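You operate a simulated robot arm through the tools that you are given. There is no shell and no other tool.

You are at the controls of a simulated robot arm. One attempt, no reset.

Task
Swap the rail's spacer plate for No. 31 and bolt it down.
Fine: slacken the bolt with the teal ratchet, then put that back; hang the bolt in its rack meanwhile; the old plate goes on the long tray; refit a gold bolt.

Only the result counts: the job must be done as asked and must still hold three seconds after the hand-in. Knocking over, shifting, dropping, spilling or breaking anything else fails it.

Robot
A 6-joint arm with a two-finger gripper, fixed in place. Base frame: the origin is at the foot of the arm, x ahead of it, y to its left, z up; the work surface is at about z = 0.56. Readings come in m, rad, newtons and seconds.
With the tool pointing down near the work surface it reaches from about 0.26 to 0.7 m from the base axis. Its first joint turns from -2.897 to 2.897 rad. Payload 3.18 kg.
The TCP is the grasp point between the finger pads, 0.03 m short of the fingertips. In the tool frame z runs along the fingers and y along their closing line. Largest opening 0.144 m; the body of the gripper starts 0.103 m behind the TCP.
Orientation is told as [roll, pitch, yaw] about the base's x, y, z axes, in that order, counted from this pose: with the fingers straight down and closing along the base's y, the tool's x points along the base's -x, its y along +y and its z along -z.

Tools
- The arm moves only by the tool step_arm. Its argument "increments" is a list of rows, each an object (a shift or turn left out is 0, a gripper value left out holds the last) with "xyz": the shift along the base's x, y, z in units of 500 mm (1.0 is 500 mm), a list of three; "rot": the turn, a rotation vector about the base's x, y, z in units of 60 degrees (1.0 is 60 degrees), a list of three; "hand": the closure, from 0 (fully open) to 1 (shut). In form: [{"xyz": [dx, dy, dz], "rot": [ax, ay, az], "hand": hand}, ...]. A call has 1 to 20 rows; each row is the pose to reach, as a shift and turn from the pose commanded when the call began. A call with a number of a shift or a turn outside -1 to 1 is refused whole. A row lasts 0.2 s, in which the tool goes at most 0.05 m and 0.15 rad; a call with a longer step from one row to the next is refused whole, and so is a gripper value outside its range. Where a pose cannot be reached the arm comes as near as it can. A force on the tool above 90 N (or 10 N above the force at the start of the call, whichever is more), or a blocked arm, ends the call early, and 0.2 s more pass. Each finger halts on what it meets, pressing with about 28 N; the grip force reading is that of the motor and also rises with nothing between the fingers. The clock runs only during rows and for 0.2 s after the last one: add rows that repeat a pose to give the fingers time. It gives the time, the measured TCP pose, the force on the tool (base axes), the opening and the grip force at its end, in the units of the frame above (readings bear some noise), with the torque about the TCP (base axes, N m) and any sound that the robot's microphone picked up.
- Cameras (640 x 400 px; columns grow to the right, rows downward): "scene" is fixed at [0.0498, 0.5003, 1.3665]; the picture's right is [-0.52, -0.86, 0.00], its down [-0.76, 0.46, -0.47] and it looks along [0.40, -0.24, -0.88] (base axes); focal length 253 px, centre (320, 200). "wrist" rides on the gripper at [0.076, 0.016, -0.143] in the tool frame; the picture's right is [-0.21, 0.98, 0.00], its down [-0.84, -0.18, -0.51] and it looks along [-0.50, -0.11, 0.86] (tool axes); focal length 218 px, centre (320, 200). There is no depth. A picture from a camera that has moved, and an enlarged one, comes with that camera's place and axes in the base frame and with its lens.
- camera(camera): a new picture of that camera. No time passes.
- close_up(camera, box): a new picture of the part [left, top, right, bottom] of that camera's present view, enlarged. No time passes.
- hand_in(): hands the job in; it is judged then, once.

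Nothing tells you positions but the pictures and the camera data. Unless the task says otherwise, let go and move clear before handing in.

The tools are called as name(argument=value, ...) on one line, values as JSON. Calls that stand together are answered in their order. step_arm: Moves the arm, as the interface text tells. Its arguments: {"type":"object","properties":{"increments":{"type":"array","items":{"type":"object","properties":{"xyz":{"type":"array","items":{"type":"number"}},"rot":{"type":"array","items":{"type":"number"}},"hand":{"type":"number"}}}}},"required":["increments"]} The other tools are called the same way: camera (camera) takes a picture; close_up (camera, box) takes an enlarged picture of a part of a camera's view; hand_in () hands the job in.

At the start:

```text
t: 0.0
tcp_pos: [0.3963, 0.1947, 0.9971]
ee_rot: [0.0, 0.002, -0.001]
contact_force: [0.9, -0.3, 0.7]
moment: [0.0, 0.0, -0.04]
finger_gap: 0.144
grip_force: 0.1
```

scene: 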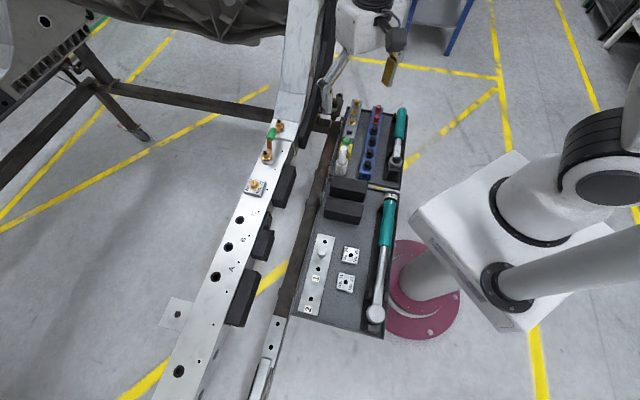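
wrist: 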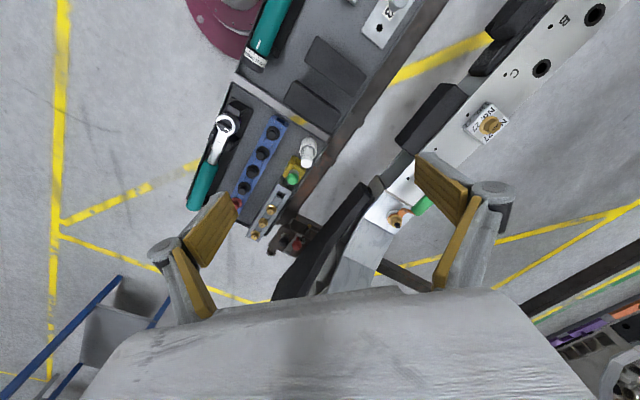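

I see a rail with a plate (No. 27) bolted down with a gold bolt, and next to it a tool tray with two teal ratchets, bolt racks and spare plates. I'll look closer before moving anything.

close_up(camera="scene", box=[290, 80, 430, 200])

close_up(camera="scene", box=[280, 180, 420, 340])

close_up(camera="scene", box=[200, 100, 320, 220])

close_up(camera="scene", box=[140, 200, 300, 400])

close_up(camera="wrist", box=[180, 60, 360, 260])

close_up(camera="wrist", box=[360, 0, 640, 240])

```text
3.33 times, centred on (360, 140) of scene
camera zoom: at [0.0498, 0.5003, 1.3665], right [-0.52, -0.86, 0.0], down [-0.76, 0.46, -0.47], along [0.4, -0.24, -0.88], focal length 844 px, centre (187, 400)
```

zoom: 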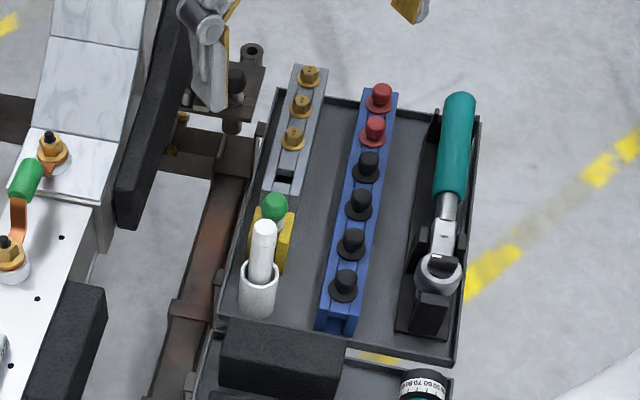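

```text
2.50 times, centred on (350, 260) of scene
camera zoom: at [0.0498, 0.5003, 1.3665], right [-0.52, -0.86, 0.0], down [-0.76, 0.46, -0.47], along [0.4, -0.24, -0.88], focal length 633 px, centre (245, 50)
```

zoom: 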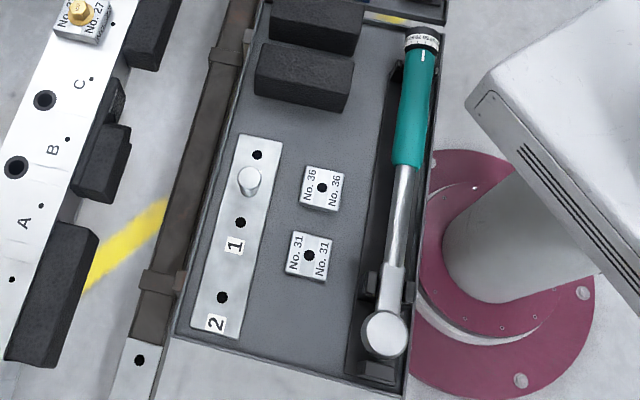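

```text
3.33 times, centred on (260, 160) of scene
camera zoom: at [0.0498, 0.5003, 1.3665], right [-0.52, -0.86, 0.0], down [-0.76, 0.46, -0.47], along [0.4, -0.24, -0.88], focal length 844 px, centre (520, 333)
```

zoom: 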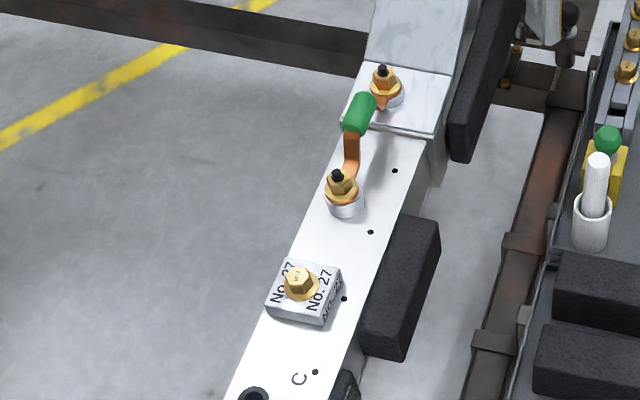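

```text
2.00 times, centred on (220, 300) of scene
camera zoom: at [0.0498, 0.5003, 1.3665], right [-0.52, -0.86, 0.0], down [-0.76, 0.46, -0.47], along [0.4, -0.24, -0.88], focal length 507 px, centre (520, 0)
```

zoom: 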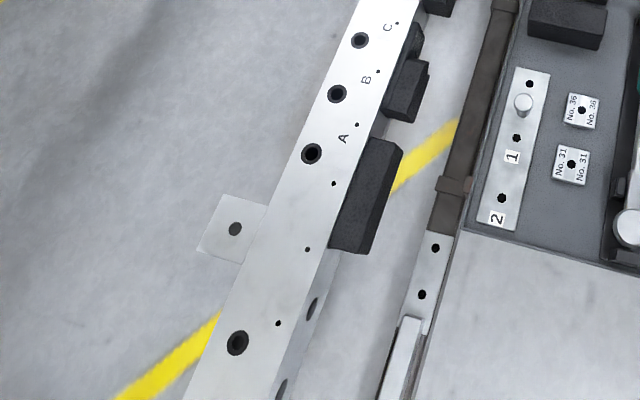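

```text
2.00 times, centred on (270, 160) of wrist
camera zoom: at [0.3202, 0.2105, 1.1391], right [0.21, 0.98, 0.0], down [0.84, -0.18, 0.51], along [0.5, -0.11, -0.86], focal length 436 px, centre (420, 280)
```

zoom: 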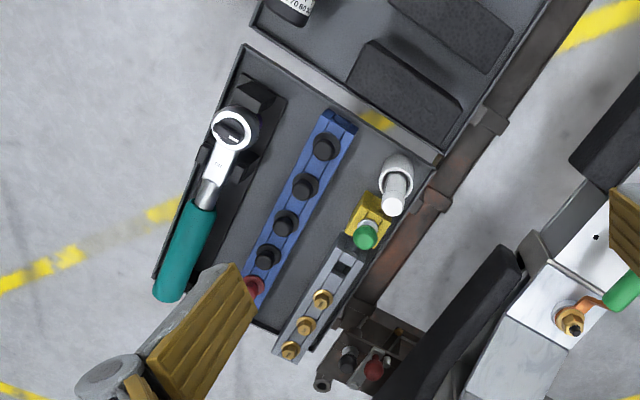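

```text
1.67 times, centred on (500, 120) of wrist
camera zoom: at [0.3202, 0.2105, 1.1391], right [0.21, 0.98, 0.0], down [0.84, -0.18, 0.51], along [0.5, -0.11, -0.86], focal length 364 px, centre (20, 333)
```

zoom: 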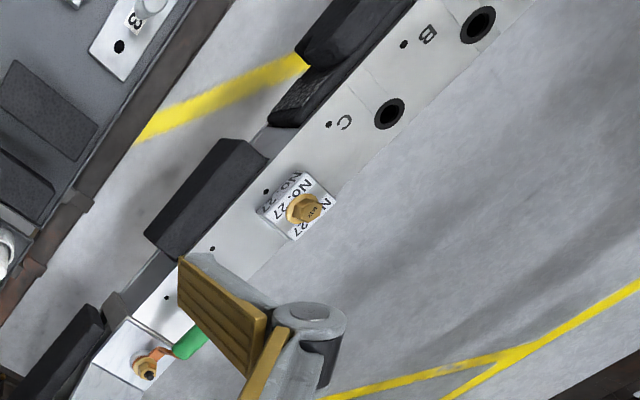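

The rail runs diagonally with plate No. 27 near (0.45, 0.47, 0.77), and the tool trays lie parallel to it, nearer the base. I'll move the wrist camera over the tray for better views.

step_arm(increments=[{"xyz": [-0.05, -0.05, -0.02]}, {"xyz": [-0.1, -0.1, -0.05]}, {"xyz": [-0.15, -0.15, -0.08]}, {"xyz": [-0.2, -0.2, -0.1]}, {"xyz": [-0.2, -0.2, -0.1]}])

```text
t: 1.2
tcp_pos: [0.2965, 0.0944, 0.9452]
ee_rot: [0.001, 0.0, 0.0]
contact_force: [-0.6, -0.2, -0.2]
moment: [0.01, -0.03, 0.0]
finger_gap: 0.1439
grip_force: 0.1
```

camera(camera="wrist")

camera(camera="scene")

```text
taken
camera wrist: at [0.2194, 0.1106, 1.0889], right [0.21, 0.98, 0.0], down [0.84, -0.18, 0.51], along [0.5, -0.11, -0.86], focal length 218 px, centre (320, 200)
```

wrist: 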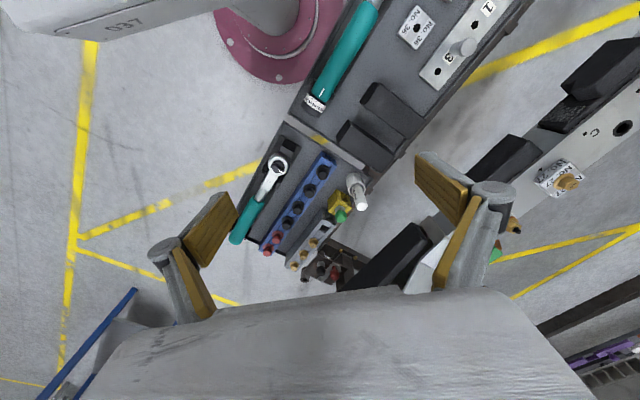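

```text
taken
```

scene: 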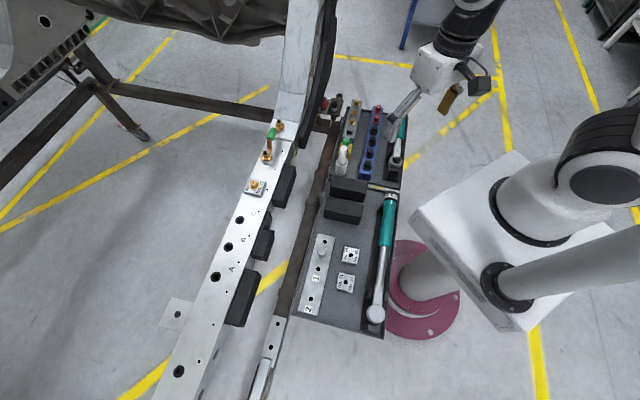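

The tray is in view now. I'll zoom in on the ratchet, the racks and the plates.

close_up(camera="wrist", box=[220, 120, 380, 280])

close_up(camera="wrist", box=[290, 0, 530, 180])

close_up(camera="wrist", box=[230, 130, 310, 190])

close_up(camera="wrist", box=[280, 160, 380, 290])

```text
2.50 times, centred on (300, 200) of wrist
camera zoom: at [0.2194, 0.1106, 1.0889], right [0.21, 0.98, 0.0], down [0.84, -0.18, 0.51], along [0.5, -0.11, -0.86], focal length 546 px, centre (370, 200)
```

zoom: 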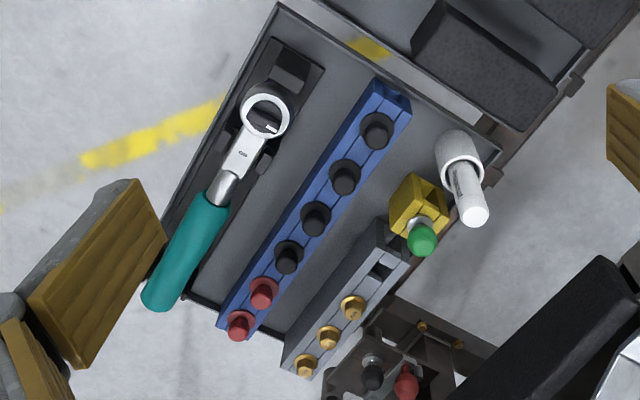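

```text
2.22 times, centred on (410, 90) of wrist
camera zoom: at [0.2194, 0.1106, 1.0889], right [0.21, 0.98, 0.0], down [0.84, -0.18, 0.51], along [0.5, -0.11, -0.86], focal length 485 px, centre (120, 444)
```

zoom: 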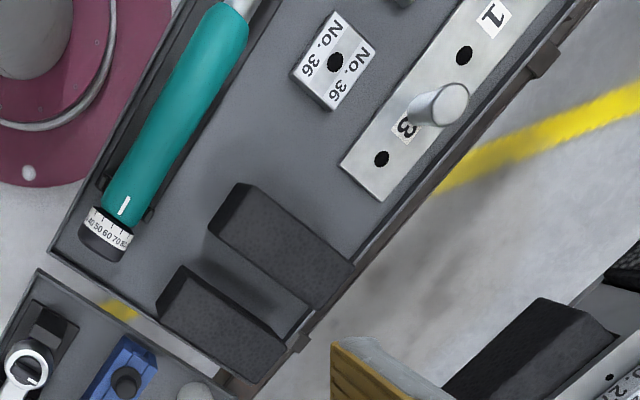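

```text
6.67 times, centred on (270, 160) of wrist
camera zoom: at [0.2194, 0.1106, 1.0889], right [0.21, 0.98, 0.0], down [0.84, -0.18, 0.51], along [0.5, -0.11, -0.86], focal length 1455 px, centre (653, 467)
```

zoom: 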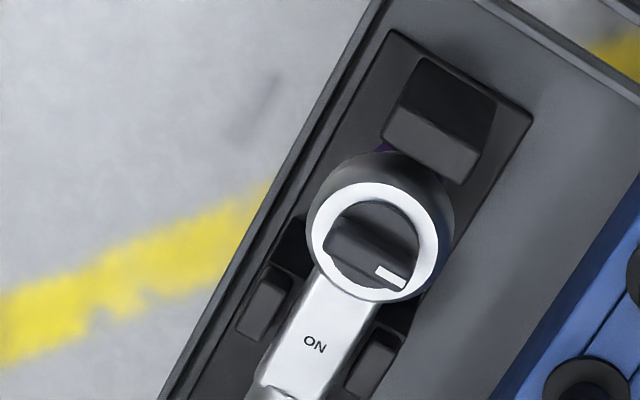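

```text
3.08 times, centred on (330, 225) of wrist
camera zoom: at [0.2194, 0.1106, 1.0889], right [0.21, 0.98, 0.0], down [0.84, -0.18, 0.51], along [0.5, -0.11, -0.86], focal length 672 px, centre (289, 123)
```

zoom: 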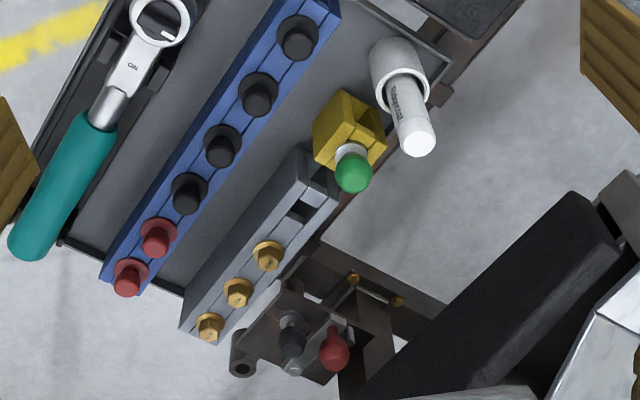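

I'll zoom in on the ratchet's direction knob and on the numbered strip.

close_up(camera="wrist", box=[260, 145, 296, 181])

close_up(camera="scene", box=[300, 225, 340, 325])

close_up(camera="scene", box=[360, 270, 400, 330])

close_up(camera="scene", box=[235, 165, 285, 215])

close_up(camera="wrist", box=[300, 85, 340, 125])

```text
11.11 times, centred on (278, 163) of wrist
camera zoom: at [0.2194, 0.1106, 1.0889], right [0.21, 0.98, 0.0], down [0.84, -0.18, 0.51], along [0.5, -0.11, -0.86], focal length 2425 px, centre (787, 611)
```

zoom: 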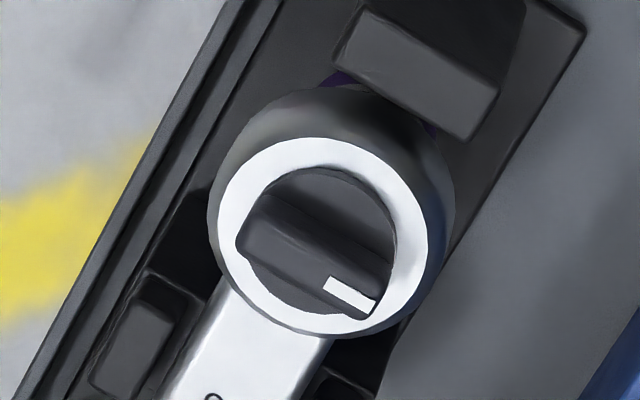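

```text
4.00 times, centred on (320, 275) of scene
camera zoom: at [0.0498, 0.5003, 1.3665], right [-0.52, -0.86, 0.0], down [-0.76, 0.46, -0.47], along [0.4, -0.24, -0.88], focal length 1013 px, centre (320, -100)
```

zoom: 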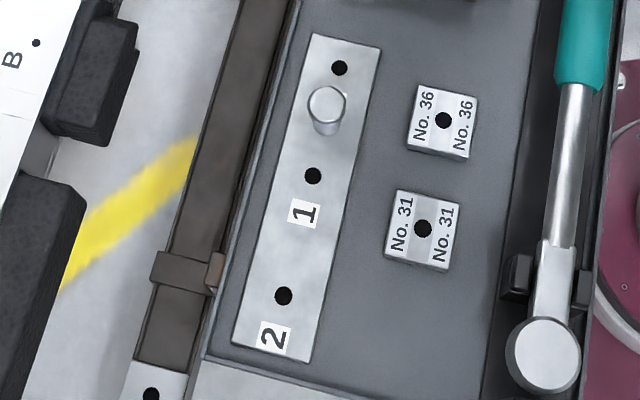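

```text
6.67 times, centred on (380, 300) of scene
camera zoom: at [0.0498, 0.5003, 1.3665], right [-0.52, -0.86, 0.0], down [-0.76, 0.46, -0.47], along [0.4, -0.24, -0.88], focal length 1688 px, centre (-80, -467)
```

zoom: 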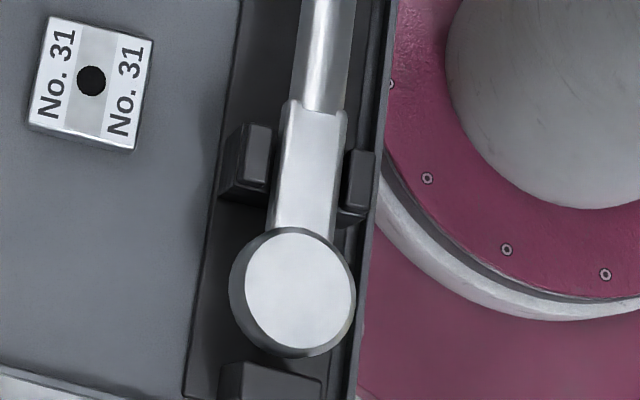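

```text
8.00 times, centred on (260, 190) of scene
camera zoom: at [0.0498, 0.5003, 1.3665], right [-0.52, -0.86, 0.0], down [-0.76, 0.46, -0.47], along [0.4, -0.24, -0.88], focal length 2026 px, centre (800, 280)
```

zoom: 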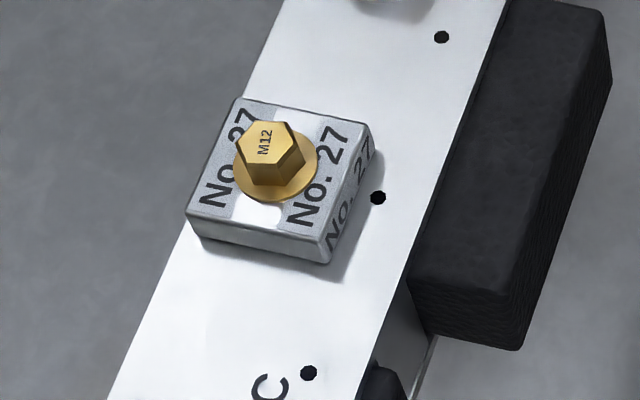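

```text
10.00 times, centred on (320, 105) of wrist
camera zoom: at [0.2194, 0.1106, 1.0889], right [0.21, 0.98, 0.0], down [0.84, -0.18, 0.51], along [0.5, -0.11, -0.86], focal length 2183 px, centre (320, 1150)
```

zoom: 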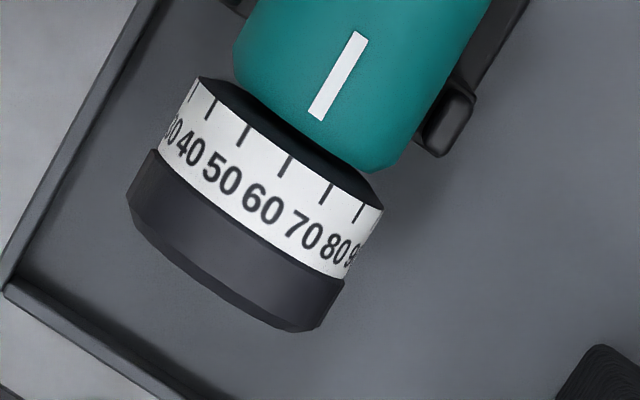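

I'll read the engraving on the ratchet's neck.

close_up(camera="wrist", box=[255, 165, 285, 195])

close_up(camera="scene", box=[375, 130, 415, 190])

close_up(camera="scene", box=[320, 100, 360, 180])

```text
13.33 times, centred on (270, 180) of wrist
camera zoom: at [0.2194, 0.1106, 1.0889], right [0.21, 0.98, 0.0], down [0.84, -0.18, 0.51], along [0.5, -0.11, -0.86], focal length 2910 px, centre (987, 467)
```

zoom: 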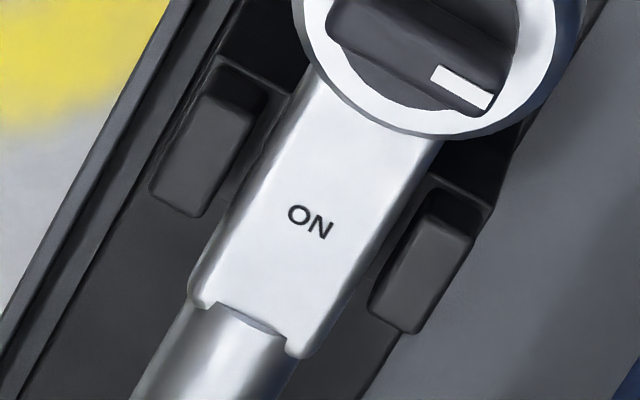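

```text
6.67 times, centred on (395, 160) of scene
camera zoom: at [0.0498, 0.5003, 1.3665], right [-0.52, -0.86, 0.0], down [-0.76, 0.46, -0.47], along [0.4, -0.24, -0.88], focal length 1688 px, centre (-180, 467)
```

zoom: 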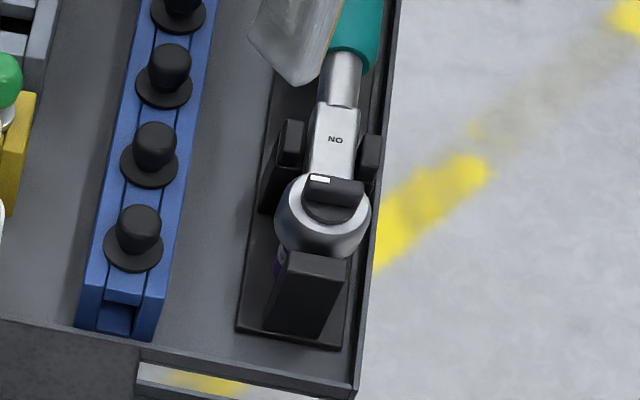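

```text
5.00 times, centred on (340, 140) of scene
camera zoom: at [0.0498, 0.5003, 1.3665], right [-0.52, -0.86, 0.0], down [-0.76, 0.46, -0.47], along [0.4, -0.24, -0.88], focal length 1266 px, centre (220, 500)
```

zoom: 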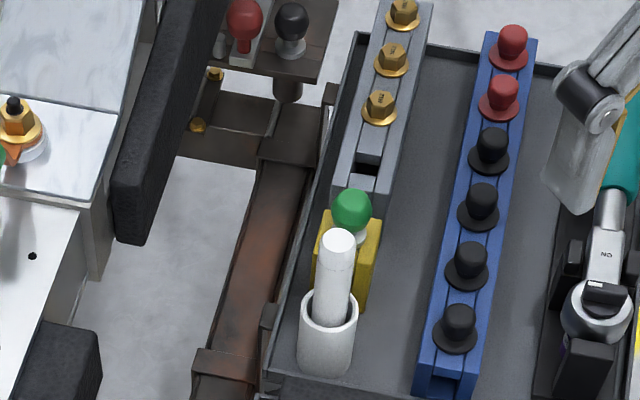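

The ratchet sits head-first in its cradle near (0.38, -0.01), with its knob up and the handle pointing away along about -46°. I'll turn the wrist in free space to check that I can reach a yaw where the camera looks along the handle towards the head.

step_arm(increments=[{"rot": [0, 0, 0.14], "xyz": [0.04, -0.04, -0.02]}, {"rot": [0, 0, 0.28], "xyz": [0.08, -0.08, -0.04]}, {"rot": [0, 0, 0.42], "xyz": [0.12, -0.12, -0.06]}, {"rot": [0, 0, 0.56], "xyz": [0.16, -0.16, -0.08]}, {"rot": [0, 0, 0.7], "xyz": [0.2, -0.2, -0.1]}, {"rot": [0, 0, 0.84], "xyz": [0.2, -0.2, -0.1]}, {"rot": [0, 0, 0.98], "xyz": [0.2, -0.2, -0.1]}, {"rot": [0, 0, 1.0], "xyz": [0.2, -0.2, -0.1]}, {"rot": [0, 0, 1.0], "xyz": [0.2, -0.2, -0.1]}])

step_arm(increments=[{"rot": [0, 0, 0.14]}, {"rot": [0, 0, 0.28]}, {"rot": [0, 0, 0.42]}, {"rot": [0, 0, 0.56]}, {"rot": [0, 0, 0.7]}, {"rot": [0, 0, 0.84]}, {"rot": [0, 0, 0.98]}, {"rot": [0, 0, 1.0]}, {"rot": [0, 0, 1.0]}])

camera(camera="wrist")

camera(camera="scene")

```text
t: 3.2
tcp_pos: [0.3968, -0.004, 0.8958]
ee_rot: [0.0, 0.001, 1.05]
contact_force: [0.4, -0.1, 0.0]
moment: [-0.02, 0.0, -0.02]
finger_gap: 0.1443
grip_force: 0.0
```

```text
t: 5.2
tcp_pos: [0.3956, -0.005, 0.8964]
ee_rot: [0.0, 0.0, 2.096]
contact_force: [0.8, -0.5, -0.4]
moment: [-0.02, 0.0, -0.01]
finger_gap: 0.1438
grip_force: 0.2
```

```text
taken
camera wrist: at [0.4209, -0.0801, 1.0391], right [-0.95, -0.31, 0.0], down [-0.27, 0.82, 0.51], along [-0.16, 0.48, -0.86], focal length 218 px, centre (320, 200)
```

wrist: 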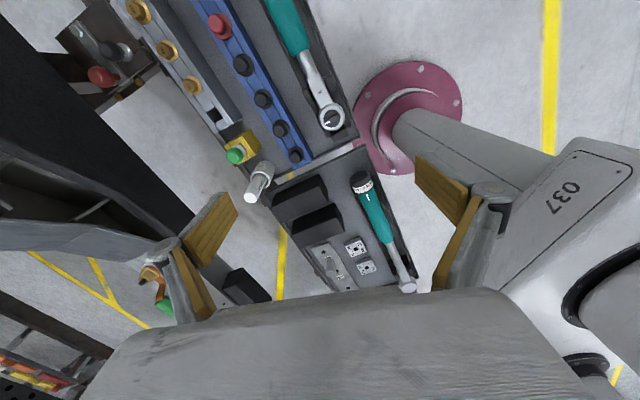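

```text
taken
```

scene: 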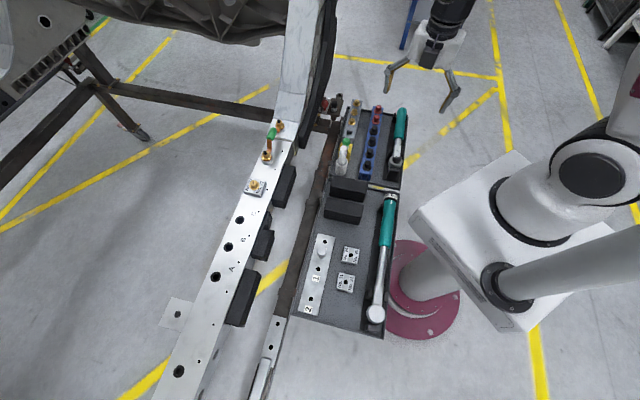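

Yaw 120° was reached without trouble. I'll move above the ratchet handle at a yaw of about 134° and look from nearer.

step_arm(increments=[{"rot": [0, 0, 0.08], "xyz": [0.04, -0.05, -0.05]}, {"rot": [0, 0, 0.16], "xyz": [0.08, -0.11, -0.1]}, {"rot": [0, 0, 0.232], "xyz": [0.11, -0.16, -0.15]}, {"rot": [0, 0, 0.232], "xyz": [0.149, -0.21, -0.193]}, {"rot": [0, 0, 0.232], "xyz": [0.149, -0.21, -0.193]}])

camera(camera="wrist")

close_up(camera="wrist", box=[240, 0, 400, 100])

close_up(camera="wrist", box=[280, 90, 440, 290])

```text
t: 6.4
tcp_pos: [0.4722, -0.1091, 0.7981]
ee_rot: [0.0, 0.0, 2.339]
contact_force: [-0.3, 0.6, -0.7]
moment: [0.01, -0.02, -0.01]
finger_gap: 0.1439
grip_force: 0.1
```

```text
taken
camera wrist: at [0.513, -0.1773, 0.9423], right [-0.85, -0.53, 0.0], down [-0.46, 0.73, 0.51], along [-0.27, 0.43, -0.86], focal length 218 px, centre (320, 200)
```

wrist: 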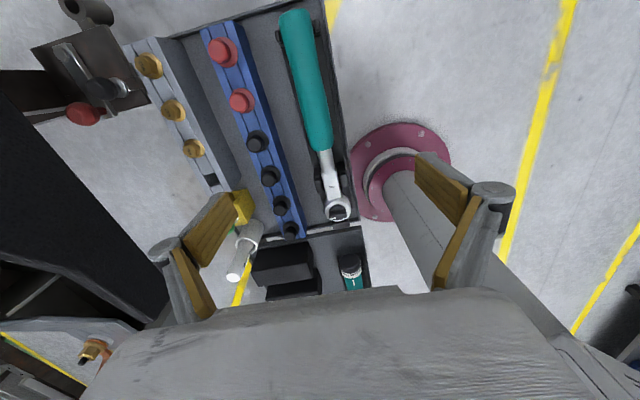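

```text
4.00 times, centred on (320, 50) of wrist
camera zoom: at [0.513, -0.1773, 0.9423], right [-0.85, -0.53, 0.0], down [-0.46, 0.73, 0.51], along [-0.27, 0.43, -0.86], focal length 873 px, centre (320, 800)
```

zoom: 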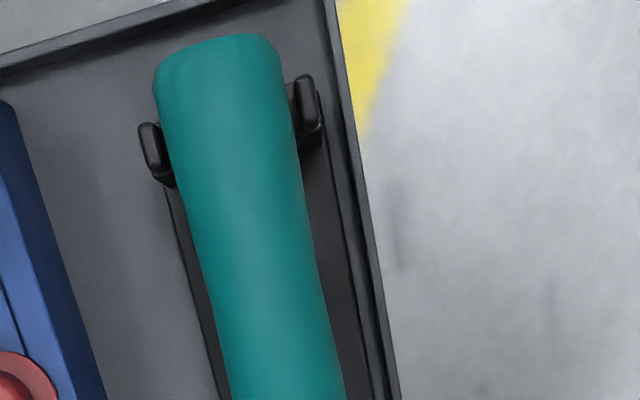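

```text
2.00 times, centred on (360, 190) of wrist
camera zoom: at [0.513, -0.1773, 0.9423], right [-0.85, -0.53, 0.0], down [-0.46, 0.73, 0.51], along [-0.27, 0.43, -0.86], focal length 436 px, centre (240, 220)
```

zoom: 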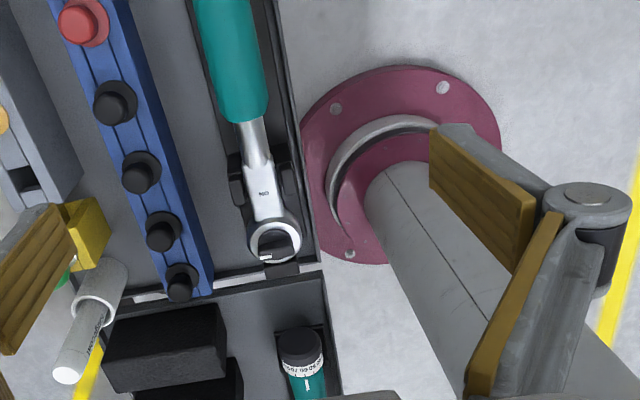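

From two views, the ratchet head is near (0.383, -0.020, 0.631), the handle runs at about -45.7°, and the tray lip is at z≈0.578. I'll come down over the handle with the gripper part open and check the centring.

step_arm(increments=[{"xyz": [0.003, -0.008, -0.06], "hand": 0.3}, {"xyz": [0.003, -0.008, -0.12], "hand": 0.5}, {"xyz": [0.003, -0.008, -0.19], "hand": 0.5}, {"xyz": [0.003, -0.008, -0.19], "hand": 0.5}])

camera(camera="wrist")

close_up(camera="scene", box=[360, 90, 440, 170])

```text
t: 7.4
tcp_pos: [0.4726, -0.1153, 0.7048]
ee_rot: [0.001, 0.0, 2.339]
contact_force: [-0.2, 0.0, -0.2]
moment: [0.0, 0.03, 0.01]
finger_gap: 0.0722
grip_force: 0.0
```

```text
taken
camera wrist: at [0.5144, -0.1811, 0.8474], right [-0.85, -0.53, 0.0], down [-0.46, 0.73, 0.51], along [-0.27, 0.43, -0.86], focal length 218 px, centre (320, 200)
```

wrist: 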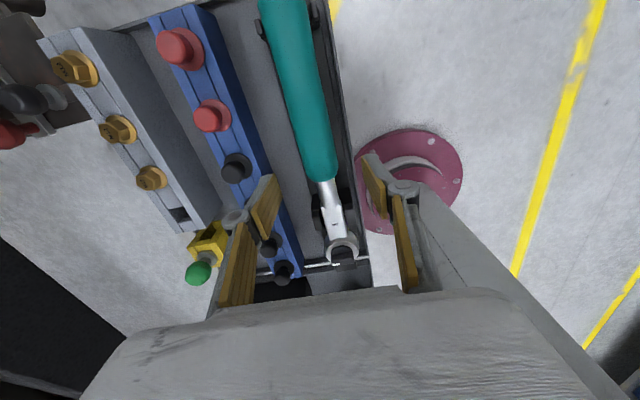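

```text
5.00 times, centred on (400, 130) of scene
camera zoom: at [0.0498, 0.5003, 1.3665], right [-0.52, -0.86, 0.0], down [-0.76, 0.46, -0.47], along [0.4, -0.24, -0.88], focal length 1266 px, centre (-80, 550)
```

zoom: 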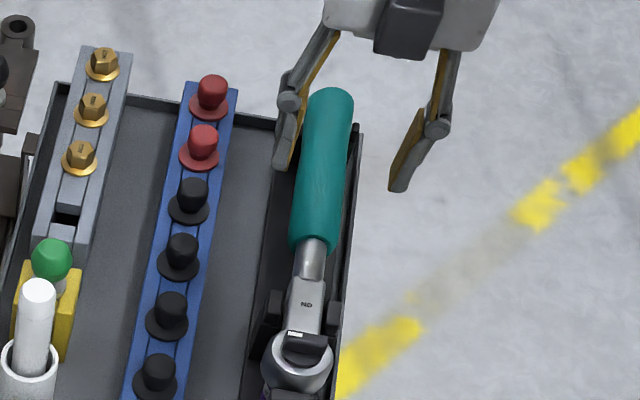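

The handle lies well centred between the fingers. I'll go down to about the handle axis (z≈0.618), then close.

step_arm(increments=[{"xyz": [0.004, 0.002, -0.06], "hand": 0.5}, {"xyz": [0.004, 0.002, -0.12], "hand": 0.5}, {"xyz": [0.004, 0.002, -0.15], "hand": 0.5}, {"xyz": [0.004, 0.002, -0.172], "hand": 0.5}, {"xyz": [0.004, 0.002, -0.172], "hand": 0.5}])

camera(camera="wrist")

close_up(camera="scene", box=[360, 90, 440, 170])

```text
t: 8.6
tcp_pos: [0.4736, -0.113, 0.6181]
ee_rot: [0.0, -0.002, 2.339]
contact_force: [0.0, 0.1, -0.1]
moment: [0.0, 0.0, 0.01]
finger_gap: 0.0719
grip_force: 0.1
```

```text
taken
camera wrist: at [0.5161, -0.1801, 0.7615], right [-0.85, -0.53, 0.0], down [-0.46, 0.73, 0.51], along [-0.27, 0.43, -0.86], focal length 218 px, centre (320, 200)
```

wrist: 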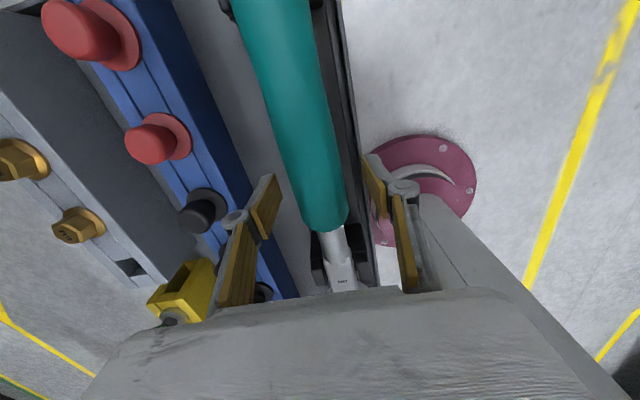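

```text
5.00 times, centred on (400, 130) of scene
camera zoom: at [0.0498, 0.5003, 1.3665], right [-0.52, -0.86, 0.0], down [-0.76, 0.46, -0.47], along [0.4, -0.24, -0.88], focal length 1266 px, centre (-80, 550)
```

zoom: 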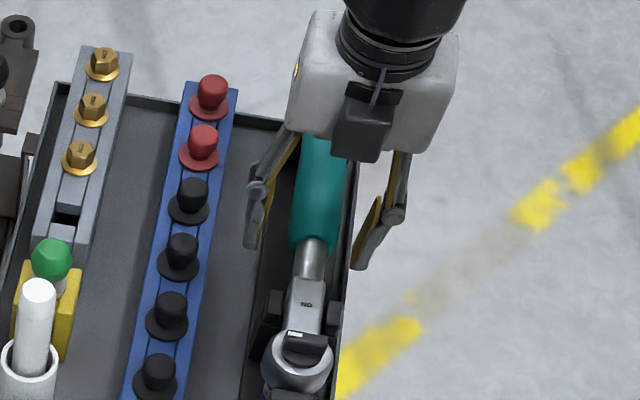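

The handle is centred between the fingers. I'll close the gripper.

step_arm(increments=[{"hand": 0.75}, {"hand": 1.0}, {"hand": 1.0}, {"hand": 1.0}])

camera(camera="wrist")

```text
t: 9.6
tcp_pos: [0.4747, -0.113, 0.6184]
ee_rot: [0.002, 0.0, 2.34]
contact_force: [-0.5, -0.9, -0.5]
moment: [-0.01, -0.08, 0.16]
finger_gap: 0.0359
grip_force: 28.0
```

```text
taken
camera wrist: at [0.5159, -0.18, 0.7615], right [-0.85, -0.53, 0.0], down [-0.46, 0.73, 0.51], along [-0.27, 0.43, -0.86], focal length 218 px, centre (320, 200)
```

wrist: 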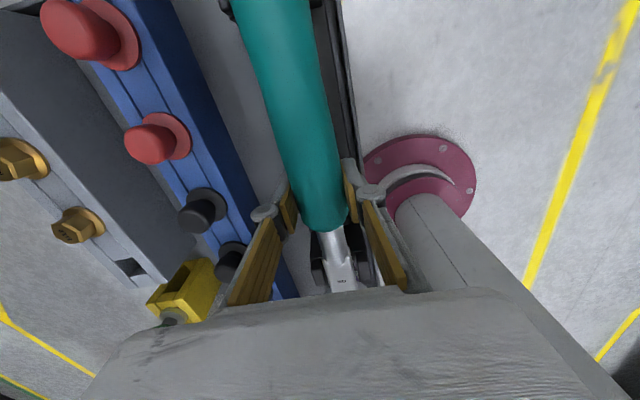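

The handle is gripped with a gap of 0.036 m. I'll note this pose for the return: (0.4747, -0.113, 0.6184), yaw 2.34. Then I'll lift gently and watch the weight and tilt.

step_arm(increments=[{"xyz": [0, 0, 0.01]}, {"xyz": [0, 0, 0.02]}, {"xyz": [0, 0, 0.03]}, {"xyz": [0, 0, 0.04]}, {"xyz": [0, 0, 0.04]}])

close_up(camera="scene", box=[350, 80, 430, 180])

camera(camera="wrist")

```text
t: 10.8
tcp_pos: [0.4753, -0.113, 0.6383]
ee_rot: [0.0, -0.002, 2.339]
contact_force: [0.9, 0.0, -6.8]
moment: [-0.13, -0.1, -0.02]
finger_gap: 0.0357
grip_force: 27.9
```

```text
4.00 times, centred on (390, 130) of scene
camera zoom: at [0.0498, 0.5003, 1.3665], right [-0.52, -0.86, 0.0], down [-0.76, 0.46, -0.47], along [0.4, -0.24, -0.88], focal length 1013 px, centre (40, 480)
```

zoom: 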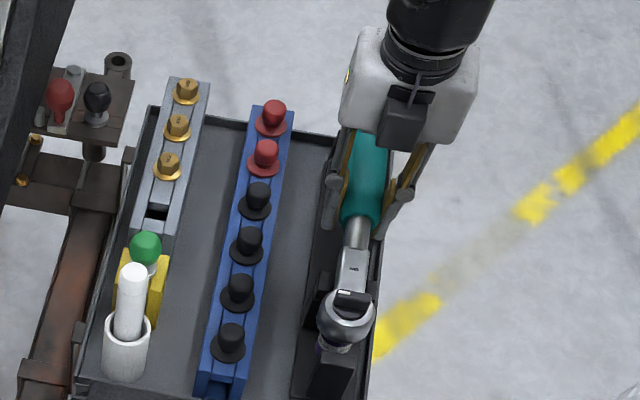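

```text
taken
camera wrist: at [0.5162, -0.1804, 0.7815], right [-0.85, -0.53, 0.0], down [-0.46, 0.73, 0.51], along [-0.27, 0.43, -0.86], focal length 218 px, centre (320, 200)
```

wrist: 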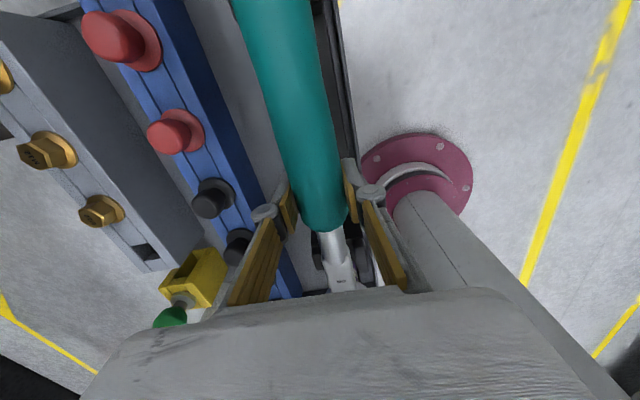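

The ratchet is lifted (about 0.7 kg) and is not drooping. I'll raise it well clear before carrying it over.

step_arm(increments=[{"xyz": [0, 0, 0.03]}, {"xyz": [0, 0, 0.07]}, {"xyz": [0, 0, 0.12]}, {"xyz": [0, 0, 0.17]}, {"xyz": [0, 0, 0.22]}, {"xyz": [0, 0, 0.27]}, {"xyz": [0, 0, 0.32]}, {"xyz": [0, 0, 0.37]}, {"xyz": [0, 0, 0.42]}, {"xyz": [0, 0, 0.47]}, {"xyz": [0, 0, 0.5]}, {"xyz": [0, 0, 0.52]}, {"xyz": [0, 0, 0.52]}])

close_up(camera="scene", box=[330, 20, 470, 160])

camera(camera="wrist")

```text
t: 13.6
tcp_pos: [0.4734, -0.1136, 0.8987]
ee_rot: [0.0, 0.0, 2.34]
contact_force: [1.3, 0.1, -6.3]
moment: [-0.09, -0.13, 0.02]
finger_gap: 0.0355
grip_force: 28.6
```

```text
2.86 times, centred on (400, 90) of scene
camera zoom: at [0.0498, 0.5003, 1.3665], right [-0.52, -0.86, 0.0], down [-0.76, 0.46, -0.47], along [0.4, -0.24, -0.88], focal length 724 px, centre (91, 514)
```

zoom: 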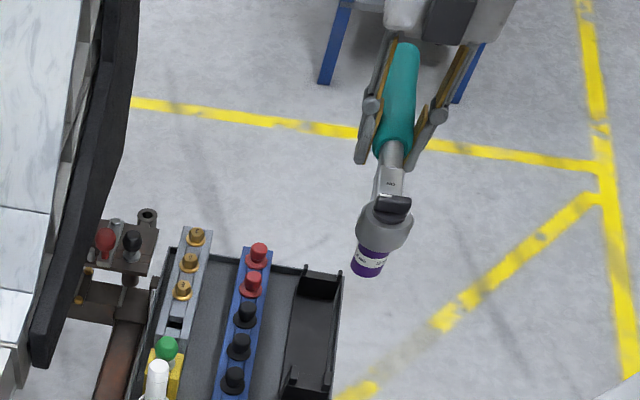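

```text
taken
camera wrist: at [0.516, -0.1806, 1.0414], right [-0.85, -0.53, 0.0], down [-0.46, 0.73, 0.51], along [-0.27, 0.43, -0.86], focal length 218 px, centre (320, 200)
```

wrist: 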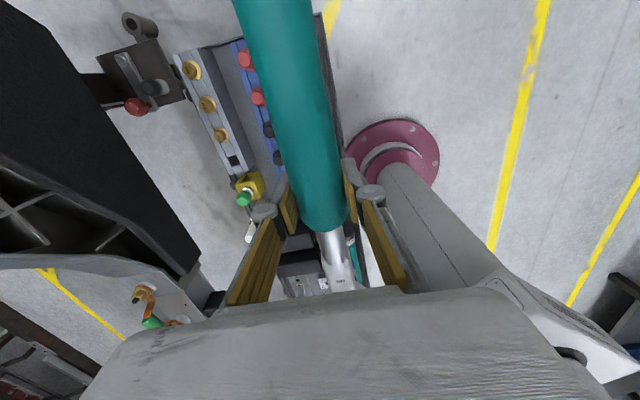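

The ratchet carries a purple socket. I'll read its marking and check the knob.

close_up(camera="scene", box=[395, 80, 425, 130])

close_up(camera="scene", box=[380, 20, 440, 120])

close_up(camera="scene", box=[380, 140, 410, 190])

```text
8.00 times, centred on (410, 105) of scene
camera zoom: at [0.0498, 0.5003, 1.3665], right [-0.52, -0.86, 0.0], down [-0.76, 0.46, -0.47], along [0.4, -0.24, -0.88], focal length 2026 px, centre (-400, 960)
```

zoom: 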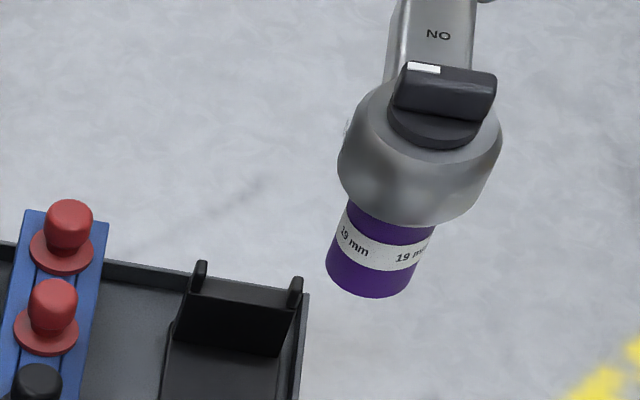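

```text
4.00 times, centred on (410, 70) of scene
camera zoom: at [0.0498, 0.5003, 1.3665], right [-0.52, -0.86, 0.0], down [-0.76, 0.46, -0.47], along [0.4, -0.24, -0.88], focal length 1013 px, centre (-40, 720)
```

zoom: 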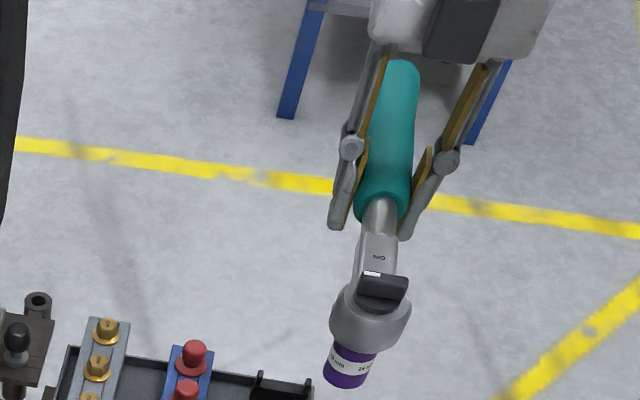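

```text
8.00 times, centred on (395, 165) of scene
camera zoom: at [0.0498, 0.5003, 1.3665], right [-0.52, -0.86, 0.0], down [-0.76, 0.46, -0.47], along [0.4, -0.24, -0.88], focal length 2026 px, centre (-280, 480)
```

zoom: 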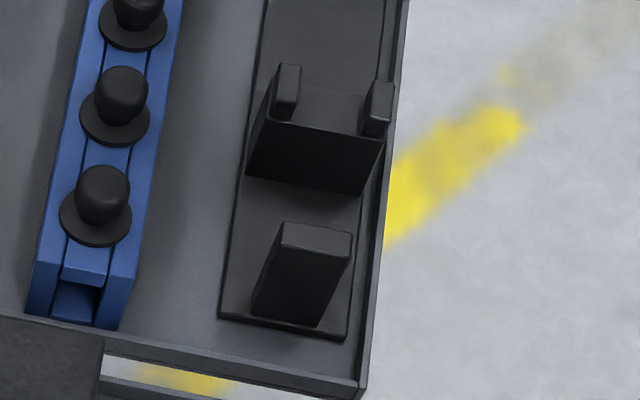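

The socket is 19 mm, for the M12 bolt. I'll carry the ratchet to above the bolt, turning the handle so that it points back to the base.

step_arm(increments=[{"xyz": [-0.005, 0.02, 0], "rot": [0, 0, -0.03]}, {"xyz": [-0.013, 0.06, 0], "rot": [0, 0, -0.09]}, {"xyz": [-0.022, 0.1, 0], "rot": [0, 0, -0.15]}, {"xyz": [-0.031, 0.14, 0], "rot": [0, 0, -0.21]}, {"xyz": [-0.04, 0.18, 0], "rot": [0, 0, -0.27]}, {"xyz": [-0.049, 0.22, 0], "rot": [0, 0, -0.33]}, {"xyz": [-0.058, 0.26, 0], "rot": [0, 0, -0.39]}, {"xyz": [-0.067, 0.3, 0], "rot": [0, 0, -0.45]}, {"xyz": [-0.076, 0.34, 0], "rot": [0, 0, -0.51]}, {"xyz": [-0.085, 0.38, 0], "rot": [0, 0, -0.57]}, {"xyz": [-0.094, 0.42, 0], "rot": [0, 0, -0.63]}, {"xyz": [-0.103, 0.46, 0], "rot": [0, 0, -0.69]}, {"xyz": [-0.11, 0.48, 0], "rot": [0, 0, -0.73]}, {"xyz": [-0.113, 0.49, 0], "rot": [0, 0, -0.75]}, {"xyz": [-0.113, 0.49, 0], "rot": [0, 0, -0.75]}])

step_arm(increments=[{"xyz": [-0.005, 0.02, 0], "rot": [0, 0, -0.03]}, {"xyz": [-0.013, 0.06, 0], "rot": [0, 0, -0.09]}, {"xyz": [-0.022, 0.1, 0], "rot": [0, 0, -0.15]}, {"xyz": [-0.031, 0.14, 0], "rot": [0, 0, -0.21]}, {"xyz": [-0.04, 0.18, 0], "rot": [0, 0, -0.27]}, {"xyz": [-0.049, 0.22, 0], "rot": [0, 0, -0.33]}, {"xyz": [-0.058, 0.26, 0], "rot": [0, 0, -0.39]}, {"xyz": [-0.067, 0.3, 0], "rot": [0, 0, -0.45]}, {"xyz": [-0.076, 0.34, 0], "rot": [0, 0, -0.51]}, {"xyz": [-0.085, 0.38, 0], "rot": [0, 0, -0.57]}, {"xyz": [-0.094, 0.42, 0], "rot": [0, 0, -0.63]}, {"xyz": [-0.103, 0.46, 0], "rot": [0, 0, -0.69]}, {"xyz": [-0.11, 0.48, 0], "rot": [0, 0, -0.73]}, {"xyz": [-0.113, 0.49, 0], "rot": [0, 0, -0.75]}, {"xyz": [-0.113, 0.49, 0], "rot": [0, 0, -0.75]}])

camera(camera="scene")

camera(camera="wrist")

```text
t: 16.8
tcp_pos: [0.4179, 0.133, 0.8979]
ee_rot: [0.0, -0.001, 1.552]
contact_force: [0.6, -0.4, -6.4]
moment: [-0.16, 0.0, -0.01]
finger_gap: 0.0353
grip_force: 27.4
```

```text
t: 20.0
tcp_pos: [0.3617, 0.3763, 0.8984]
ee_rot: [0.0, -0.002, 0.767]
contact_force: [0.1, 0.2, -6.1]
moment: [-0.09, 0.11, -0.04]
finger_gap: 0.0355
grip_force: 27.5
```

```text
taken
```

scene: 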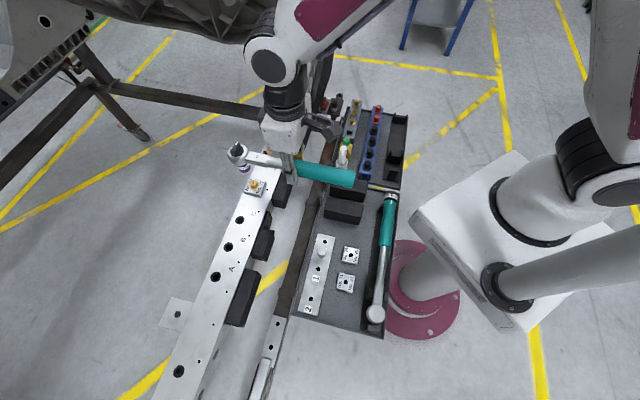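

```text
taken
camera wrist: at [0.295, 0.3349, 1.0415], right [-0.53, 0.85, 0.0], down [0.73, 0.46, 0.51], along [0.43, 0.27, -0.86], focal length 218 px, centre (320, 200)
```

wrist: 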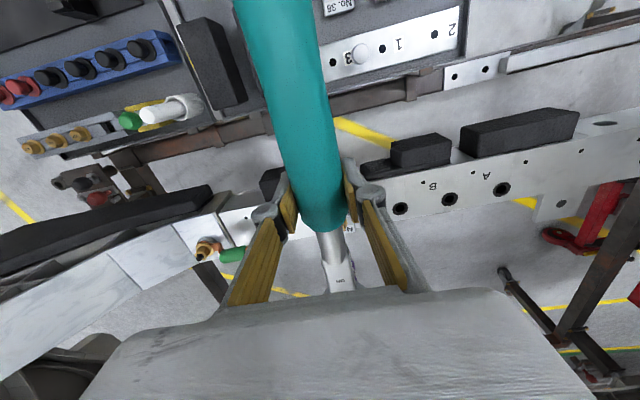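

The scene camera sees both the socket and the bolt. I'll zoom in to measure their relative position.

close_up(camera="scene", box=[220, 130, 300, 210])

close_up(camera="scene", box=[225, 140, 265, 200])

close_up(camera="scene", box=[235, 165, 275, 205])

```text
5.00 times, centred on (260, 170) of scene
camera zoom: at [0.0498, 0.5003, 1.3665], right [-0.52, -0.86, 0.0], down [-0.76, 0.46, -0.47], along [0.4, -0.24, -0.88], focal length 1266 px, centre (620, 350)
```

zoom: 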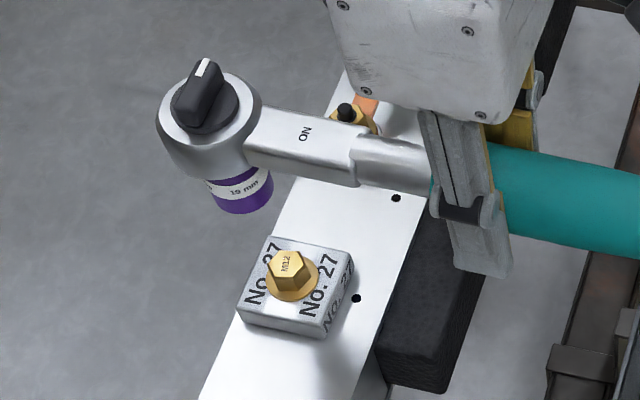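

```text
6.67 times, centred on (245, 170) of scene
camera zoom: at [0.0498, 0.5003, 1.3665], right [-0.52, -0.86, 0.0], down [-0.76, 0.46, -0.47], along [0.4, -0.24, -0.88], focal length 1688 px, centre (820, 400)
```

zoom: 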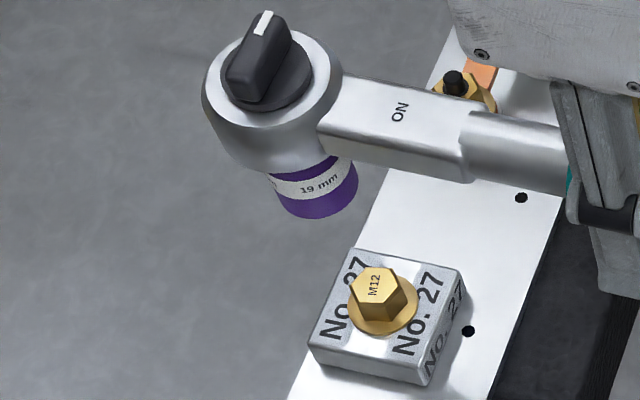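

```text
10.00 times, centred on (255, 185) of scene
camera zoom: at [0.0498, 0.5003, 1.3665], right [-0.52, -0.86, 0.0], down [-0.76, 0.46, -0.47], along [0.4, -0.24, -0.88], focal length 2533 px, centre (970, 350)
```

zoom: 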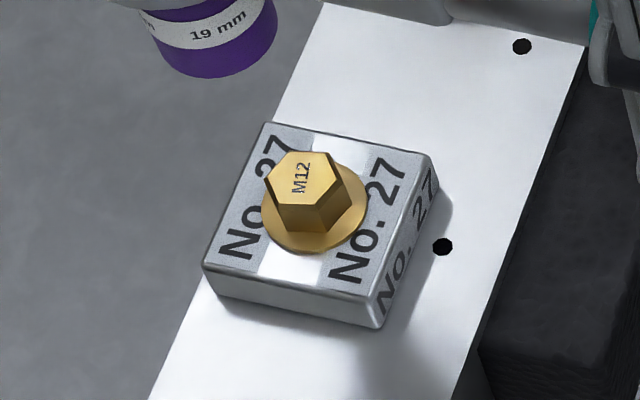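

The socket bottom is about 0.042 m below the TCP and nearly above the bolt. I'll lower it to just above the bolt head and compare the two again.

step_arm(increments=[{"xyz": [0, -0.004, -0.03]}, {"xyz": [0, -0.008, -0.06]}, {"xyz": [0, -0.008, -0.09]}, {"xyz": [0, -0.008, -0.11]}, {"xyz": [0, -0.008, -0.11]}])

close_up(camera="scene", box=[235, 155, 275, 195])

close_up(camera="wrist", box=[270, 180, 400, 310])

```text
t: 21.2
tcp_pos: [0.3612, 0.3722, 0.8424]
ee_rot: [0.0, -0.001, 0.769]
contact_force: [-0.4, -0.8, -6.2]
moment: [-0.12, 0.1, -0.01]
finger_gap: 0.0353
grip_force: 28.3
```

```text
10.00 times, centred on (255, 175) of scene
camera zoom: at [0.0498, 0.5003, 1.3665], right [-0.52, -0.86, 0.0], down [-0.76, 0.46, -0.47], along [0.4, -0.24, -0.88], focal length 2533 px, centre (970, 450)
```

zoom: 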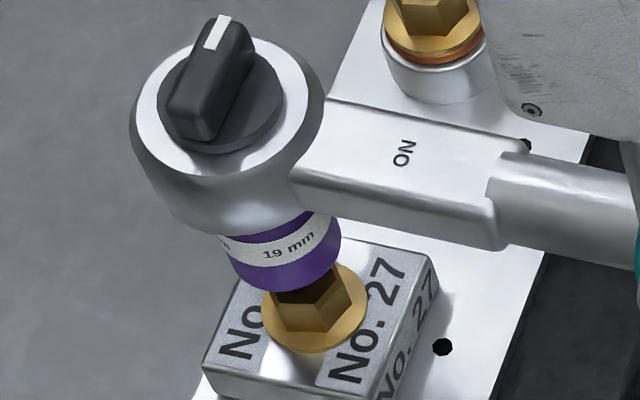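

```text
3.08 times, centred on (335, 245) of wrist
camera zoom: at [0.2945, 0.331, 0.9863], right [-0.53, 0.85, 0.0], down [0.73, 0.46, 0.51], along [0.43, 0.27, -0.86], focal length 672 px, centre (274, 62)
```

zoom: 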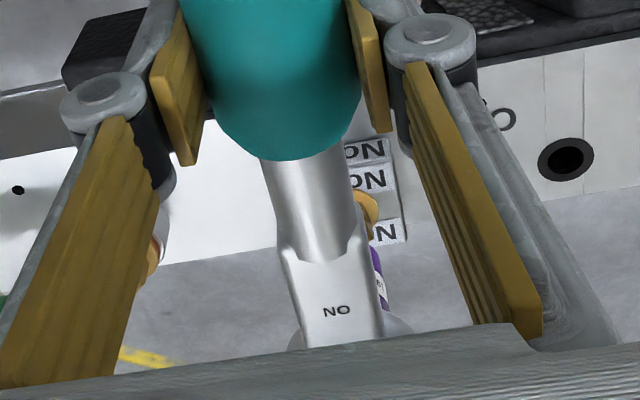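

The scene camera shows the two axes aligned across its view. I need the other direction, so I'll zoom in with the wrist camera.

close_up(camera="wrist", box=[325, 210, 375, 260])

close_up(camera="wrist", box=[315, 215, 365, 295])

close_up(camera="scene", box=[240, 165, 270, 195])

```text
8.00 times, centred on (350, 235) of wrist
camera zoom: at [0.2945, 0.331, 0.9863], right [-0.53, 0.85, 0.0], down [0.73, 0.46, 0.51], along [0.43, 0.27, -0.86], focal length 1746 px, centre (80, -80)
```

zoom: 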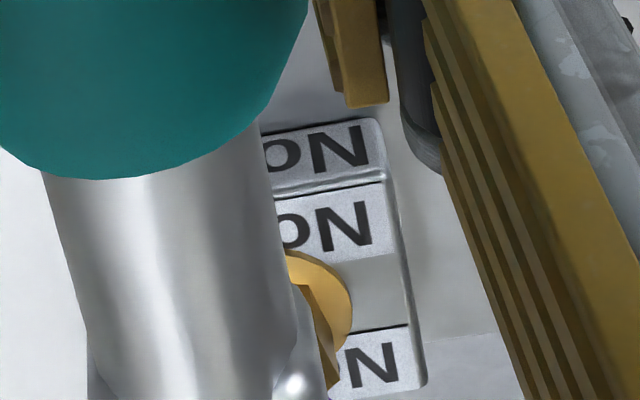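

```text
5.00 times, centred on (340, 255) of wrist
camera zoom: at [0.2945, 0.331, 0.9863], right [-0.53, 0.85, 0.0], down [0.73, 0.46, 0.51], along [0.43, 0.27, -0.86], focal length 1091 px, centre (220, -75)
```

zoom: 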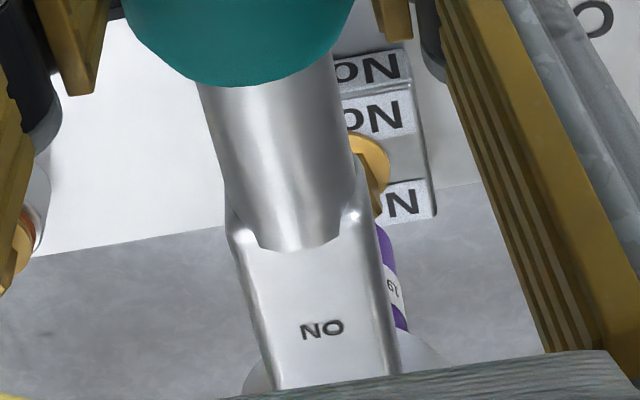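

```text
13.33 times, centred on (255, 180) of scene
camera zoom: at [0.0498, 0.5003, 1.3665], right [-0.52, -0.86, 0.0], down [-0.76, 0.46, -0.47], along [0.4, -0.24, -0.88], focal length 3377 px, centre (1187, 467)
```

zoom: 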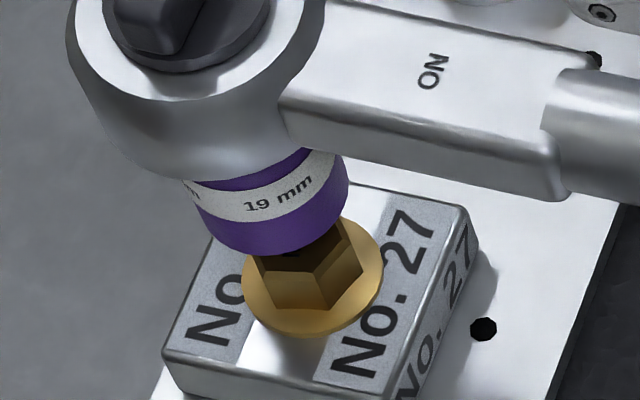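

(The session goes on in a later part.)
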